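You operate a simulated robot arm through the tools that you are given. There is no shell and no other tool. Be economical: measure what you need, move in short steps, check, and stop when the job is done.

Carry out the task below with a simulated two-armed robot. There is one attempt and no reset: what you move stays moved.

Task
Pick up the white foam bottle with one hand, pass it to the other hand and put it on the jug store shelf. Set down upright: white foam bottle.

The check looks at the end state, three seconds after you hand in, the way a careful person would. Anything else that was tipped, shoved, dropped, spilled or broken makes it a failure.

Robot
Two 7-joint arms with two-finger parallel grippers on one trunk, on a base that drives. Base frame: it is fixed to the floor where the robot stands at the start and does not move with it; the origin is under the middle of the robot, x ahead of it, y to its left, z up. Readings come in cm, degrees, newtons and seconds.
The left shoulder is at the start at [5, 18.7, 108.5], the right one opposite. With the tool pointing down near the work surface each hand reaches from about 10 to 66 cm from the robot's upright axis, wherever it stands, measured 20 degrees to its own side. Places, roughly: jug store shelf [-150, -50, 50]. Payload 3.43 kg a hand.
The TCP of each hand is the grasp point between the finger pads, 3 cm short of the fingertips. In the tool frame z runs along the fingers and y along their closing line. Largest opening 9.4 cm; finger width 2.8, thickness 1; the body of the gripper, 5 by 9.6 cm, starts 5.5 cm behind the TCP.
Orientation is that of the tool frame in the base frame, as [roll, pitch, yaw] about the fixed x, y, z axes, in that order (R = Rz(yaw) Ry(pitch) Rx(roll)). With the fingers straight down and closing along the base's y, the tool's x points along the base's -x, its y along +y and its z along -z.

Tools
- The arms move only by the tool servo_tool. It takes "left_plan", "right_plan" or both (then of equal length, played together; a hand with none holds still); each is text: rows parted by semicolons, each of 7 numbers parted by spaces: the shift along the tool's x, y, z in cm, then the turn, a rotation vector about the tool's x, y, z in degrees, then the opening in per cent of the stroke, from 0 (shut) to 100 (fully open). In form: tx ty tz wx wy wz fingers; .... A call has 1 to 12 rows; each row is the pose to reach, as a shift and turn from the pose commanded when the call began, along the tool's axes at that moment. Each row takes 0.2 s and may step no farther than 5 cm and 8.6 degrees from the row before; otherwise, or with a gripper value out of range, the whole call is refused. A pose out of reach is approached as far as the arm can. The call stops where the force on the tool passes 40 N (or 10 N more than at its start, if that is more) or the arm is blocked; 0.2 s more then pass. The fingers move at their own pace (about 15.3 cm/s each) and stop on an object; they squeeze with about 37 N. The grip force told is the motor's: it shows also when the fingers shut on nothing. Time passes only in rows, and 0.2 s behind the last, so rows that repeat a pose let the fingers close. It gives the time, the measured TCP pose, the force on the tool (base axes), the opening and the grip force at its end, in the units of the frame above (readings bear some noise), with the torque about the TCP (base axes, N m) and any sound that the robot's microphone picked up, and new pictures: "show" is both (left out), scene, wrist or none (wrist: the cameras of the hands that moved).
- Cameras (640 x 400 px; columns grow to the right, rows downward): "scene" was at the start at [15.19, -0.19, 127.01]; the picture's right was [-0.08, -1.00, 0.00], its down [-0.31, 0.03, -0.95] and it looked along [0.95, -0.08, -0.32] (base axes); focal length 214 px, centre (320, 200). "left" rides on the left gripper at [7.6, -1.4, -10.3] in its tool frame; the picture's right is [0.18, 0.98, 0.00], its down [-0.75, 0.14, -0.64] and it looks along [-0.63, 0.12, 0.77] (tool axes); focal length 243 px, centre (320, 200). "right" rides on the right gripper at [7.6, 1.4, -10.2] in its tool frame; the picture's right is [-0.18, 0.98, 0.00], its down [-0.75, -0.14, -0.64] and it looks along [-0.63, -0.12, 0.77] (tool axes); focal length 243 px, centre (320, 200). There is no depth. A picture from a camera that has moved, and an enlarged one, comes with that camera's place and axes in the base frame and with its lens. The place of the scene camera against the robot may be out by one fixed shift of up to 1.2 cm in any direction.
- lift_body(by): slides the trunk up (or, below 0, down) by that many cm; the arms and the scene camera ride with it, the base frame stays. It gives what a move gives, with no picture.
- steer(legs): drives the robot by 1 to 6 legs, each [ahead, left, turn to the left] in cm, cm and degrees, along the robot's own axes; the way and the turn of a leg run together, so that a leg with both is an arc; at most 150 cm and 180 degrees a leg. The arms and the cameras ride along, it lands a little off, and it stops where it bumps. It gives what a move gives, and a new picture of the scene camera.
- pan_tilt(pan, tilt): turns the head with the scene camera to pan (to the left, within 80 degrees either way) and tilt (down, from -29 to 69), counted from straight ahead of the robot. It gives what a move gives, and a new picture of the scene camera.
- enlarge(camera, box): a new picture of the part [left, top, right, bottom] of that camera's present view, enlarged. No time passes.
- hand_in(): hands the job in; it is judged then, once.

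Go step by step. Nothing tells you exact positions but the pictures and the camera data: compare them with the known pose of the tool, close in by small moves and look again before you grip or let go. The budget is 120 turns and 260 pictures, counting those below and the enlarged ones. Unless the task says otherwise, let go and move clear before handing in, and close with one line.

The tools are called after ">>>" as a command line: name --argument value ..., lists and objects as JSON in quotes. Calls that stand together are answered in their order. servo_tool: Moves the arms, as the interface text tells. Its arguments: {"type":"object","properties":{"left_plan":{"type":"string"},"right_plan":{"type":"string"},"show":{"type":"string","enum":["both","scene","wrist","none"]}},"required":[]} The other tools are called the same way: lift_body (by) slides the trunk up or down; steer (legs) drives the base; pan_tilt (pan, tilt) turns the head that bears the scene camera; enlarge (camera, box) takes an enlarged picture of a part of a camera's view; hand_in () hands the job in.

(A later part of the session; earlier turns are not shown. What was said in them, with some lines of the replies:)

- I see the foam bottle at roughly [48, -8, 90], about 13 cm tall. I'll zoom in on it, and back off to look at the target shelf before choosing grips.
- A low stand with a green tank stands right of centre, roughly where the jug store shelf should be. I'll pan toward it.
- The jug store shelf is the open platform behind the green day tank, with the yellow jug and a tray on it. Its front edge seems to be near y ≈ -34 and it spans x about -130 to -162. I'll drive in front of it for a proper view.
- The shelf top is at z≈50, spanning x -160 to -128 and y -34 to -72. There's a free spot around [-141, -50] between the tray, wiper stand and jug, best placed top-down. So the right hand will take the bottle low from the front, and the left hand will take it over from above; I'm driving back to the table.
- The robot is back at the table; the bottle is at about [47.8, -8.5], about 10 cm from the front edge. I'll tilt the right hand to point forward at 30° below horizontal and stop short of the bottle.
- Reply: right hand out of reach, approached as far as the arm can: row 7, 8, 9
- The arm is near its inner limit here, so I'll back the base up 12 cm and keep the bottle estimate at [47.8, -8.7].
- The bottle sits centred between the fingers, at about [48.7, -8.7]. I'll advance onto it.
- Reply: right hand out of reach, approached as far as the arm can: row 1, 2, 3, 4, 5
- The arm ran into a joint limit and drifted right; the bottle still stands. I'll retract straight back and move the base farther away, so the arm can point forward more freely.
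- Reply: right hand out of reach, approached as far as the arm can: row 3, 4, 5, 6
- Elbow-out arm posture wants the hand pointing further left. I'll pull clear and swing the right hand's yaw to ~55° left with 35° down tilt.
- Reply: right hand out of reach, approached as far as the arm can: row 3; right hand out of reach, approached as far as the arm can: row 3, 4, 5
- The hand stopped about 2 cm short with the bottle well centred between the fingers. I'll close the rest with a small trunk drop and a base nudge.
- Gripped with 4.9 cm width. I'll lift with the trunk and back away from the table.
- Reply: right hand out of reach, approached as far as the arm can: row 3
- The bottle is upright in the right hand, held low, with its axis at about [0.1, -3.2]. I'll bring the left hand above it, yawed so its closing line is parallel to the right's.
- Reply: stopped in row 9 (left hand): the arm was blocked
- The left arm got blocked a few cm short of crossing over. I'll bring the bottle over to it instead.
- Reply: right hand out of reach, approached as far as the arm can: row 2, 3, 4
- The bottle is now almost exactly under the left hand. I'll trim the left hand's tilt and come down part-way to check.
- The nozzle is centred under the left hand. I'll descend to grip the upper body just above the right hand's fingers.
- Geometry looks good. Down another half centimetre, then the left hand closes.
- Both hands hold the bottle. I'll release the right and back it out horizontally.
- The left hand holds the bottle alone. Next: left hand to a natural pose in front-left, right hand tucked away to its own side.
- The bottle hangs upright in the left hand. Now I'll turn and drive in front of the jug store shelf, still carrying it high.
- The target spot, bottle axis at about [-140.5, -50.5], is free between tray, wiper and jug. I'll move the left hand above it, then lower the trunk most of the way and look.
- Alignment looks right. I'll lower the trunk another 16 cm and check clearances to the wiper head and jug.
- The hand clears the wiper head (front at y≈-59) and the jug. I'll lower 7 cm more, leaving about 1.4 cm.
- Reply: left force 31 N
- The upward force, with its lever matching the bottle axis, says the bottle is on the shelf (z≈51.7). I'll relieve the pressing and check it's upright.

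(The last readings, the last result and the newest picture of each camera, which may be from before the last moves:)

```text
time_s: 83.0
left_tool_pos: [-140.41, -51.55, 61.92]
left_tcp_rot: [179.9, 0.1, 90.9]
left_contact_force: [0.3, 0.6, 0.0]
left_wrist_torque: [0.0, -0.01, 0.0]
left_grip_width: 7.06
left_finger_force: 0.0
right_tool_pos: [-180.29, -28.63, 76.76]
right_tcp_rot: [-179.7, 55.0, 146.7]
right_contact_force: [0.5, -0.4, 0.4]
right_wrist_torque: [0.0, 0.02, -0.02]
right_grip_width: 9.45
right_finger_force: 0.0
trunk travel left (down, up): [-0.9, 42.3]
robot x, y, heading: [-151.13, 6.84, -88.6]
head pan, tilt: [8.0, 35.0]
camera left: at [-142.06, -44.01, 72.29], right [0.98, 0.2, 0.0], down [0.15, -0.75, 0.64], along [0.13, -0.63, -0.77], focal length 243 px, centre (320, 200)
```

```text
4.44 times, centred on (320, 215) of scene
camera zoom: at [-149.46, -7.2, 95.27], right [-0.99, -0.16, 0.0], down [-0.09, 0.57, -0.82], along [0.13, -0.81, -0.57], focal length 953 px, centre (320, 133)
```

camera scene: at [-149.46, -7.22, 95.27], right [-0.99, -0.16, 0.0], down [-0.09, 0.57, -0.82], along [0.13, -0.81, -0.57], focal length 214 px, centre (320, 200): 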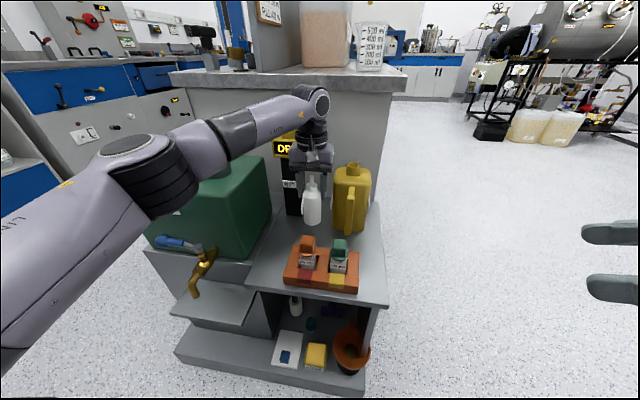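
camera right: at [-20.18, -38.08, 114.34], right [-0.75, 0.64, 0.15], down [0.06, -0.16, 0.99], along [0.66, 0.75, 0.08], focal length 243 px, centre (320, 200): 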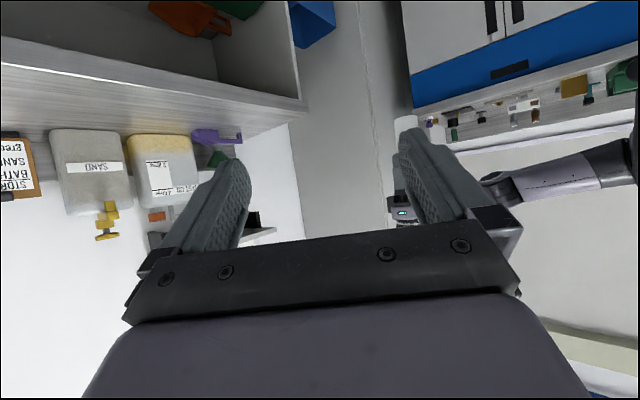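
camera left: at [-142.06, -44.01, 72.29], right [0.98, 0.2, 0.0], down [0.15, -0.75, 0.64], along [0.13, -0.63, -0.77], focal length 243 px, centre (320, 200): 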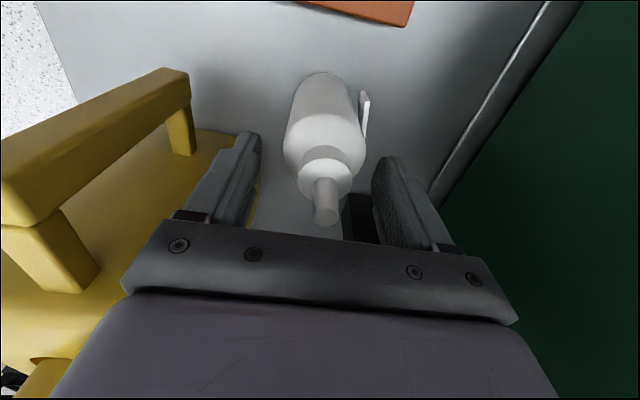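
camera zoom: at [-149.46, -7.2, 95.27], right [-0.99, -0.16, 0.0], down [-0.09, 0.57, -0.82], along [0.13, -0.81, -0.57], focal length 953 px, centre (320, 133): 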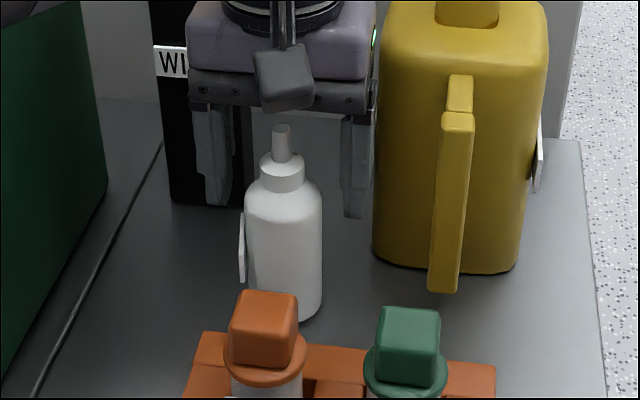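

The bottle stands free on the shelf. I'll raise the left hand straight up and clear.

>>> servo_tool --left_plan "0 0 -2 0 0 0 75; 0 0 -5 0 0 0 75; 0 0 -8 0 0 0 75; 0 0 -11 0 0 0 75; 0 0 -14 0 0 0 75; 0 0 -14 0 0 0 75" --show "none"

>>> lift_body --by 25

>>> pan_tilt --pan 5 --tilt 45

>>> enlarge --camera "scene" --box '[220, 150, 380, 300]'

```text
time_s: 84.4
left_tool_pos: [-140.52, -51.51, 76.06]
left_tcp_rot: [179.9, 0.1, 90.8]
left_contact_force: [-0.3, -0.1, 0.1]
left_wrist_torque: [0.0, 0.0, 0.0]
left_grip_width: 7.03
left_finger_force: 0.1
right_tool_pos: [-180.32, -28.63, 76.63]
right_tcp_rot: [-179.7, 54.9, 146.8]
right_contact_force: [0.5, -0.4, 0.6]
right_wrist_torque: [-0.01, 0.01, 0.01]
right_grip_width: 9.4
right_finger_force: 0.0
trunk travel left (down, up): [-0.9, 42.3]
robot x, y, heading: [-150.73, 6.89, -88.7]
head pan, tilt: [8.0, 35.0]
```

```text
time_s: 87.0
left_tool_pos: [-140.45, -51.5, 100.91]
left_tcp_rot: [180.0, 0.2, 90.8]
left_contact_force: [-0.2, 0.2, 0.2]
left_wrist_torque: [-0.02, 0.0, 0.0]
left_grip_width: 7.05
left_finger_force: 0.0
right_tool_pos: [-180.21, -28.61, 101.71]
right_tcp_rot: [-179.8, 55.0, 146.7]
right_contact_force: [0.3, 0.8, 0.0]
right_wrist_torque: [0.01, 0.02, -0.01]
right_grip_width: 9.4
right_finger_force: 0.1
trunk travel left (down, up): [-25.9, 17.3]
robot x, y, heading: [-151.08, 6.59, -89.0]
head pan, tilt: [8.0, 35.0]
```

```text
time_s: 87.7
left_tool_pos: [-140.46, -51.5, 100.98]
left_tcp_rot: [180.0, 0.2, 90.9]
left_contact_force: [-0.3, 0.4, -0.2]
left_wrist_torque: [-0.02, -0.02, -0.04]
left_grip_width: 7.06
left_finger_force: 0.1
right_tool_pos: [-180.32, -28.6, 101.83]
right_tcp_rot: [-179.8, 55.0, 146.7]
right_contact_force: [0.7, -0.3, 0.2]
right_wrist_torque: [-0.02, -0.01, 0.02]
right_grip_width: 9.38
right_finger_force: 0.1
trunk travel left (down, up): [-25.9, 17.3]
robot x, y, heading: [-150.97, 6.86, -89.3]
head pan, tilt: [5.0, 45.0]
camera scene: at [-149.99, -6.6, 118.79], right [-0.99, -0.11, 0.0], down [-0.08, 0.7, -0.71], along [0.08, -0.7, -0.71], focal length 214 px, centre (320, 200)
```

scene: 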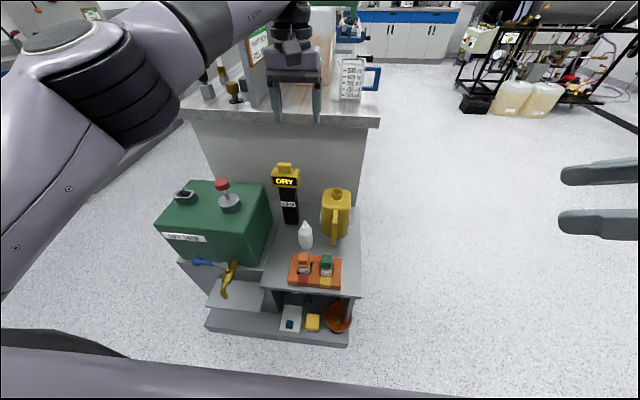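

```text
2.67 times, centred on (300, 225) of scene
camera zoom: at [-149.99, -6.6, 118.79], right [-0.99, -0.11, 0.0], down [-0.08, 0.7, -0.71], along [0.08, -0.7, -0.71], focal length 572 px, centre (373, 133)
```

zoom: 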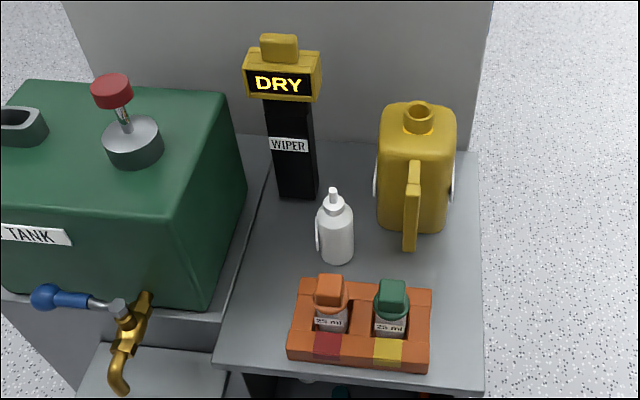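

The bottle stands upright on the shelf between the tray, wiper and jug, and the hands are clear of everything. I'm handing in.

>>> hand_in

```text
The job is handed in.
```

The white foam bottle was picked up with the right hand and passed to the left. It now stands upright on the jug store shelf, with both hands clear and nothing else on the shelf disturbed. My first reach for the bottle on the worktop may have nudged it about a centimetre, but it stayed standing.
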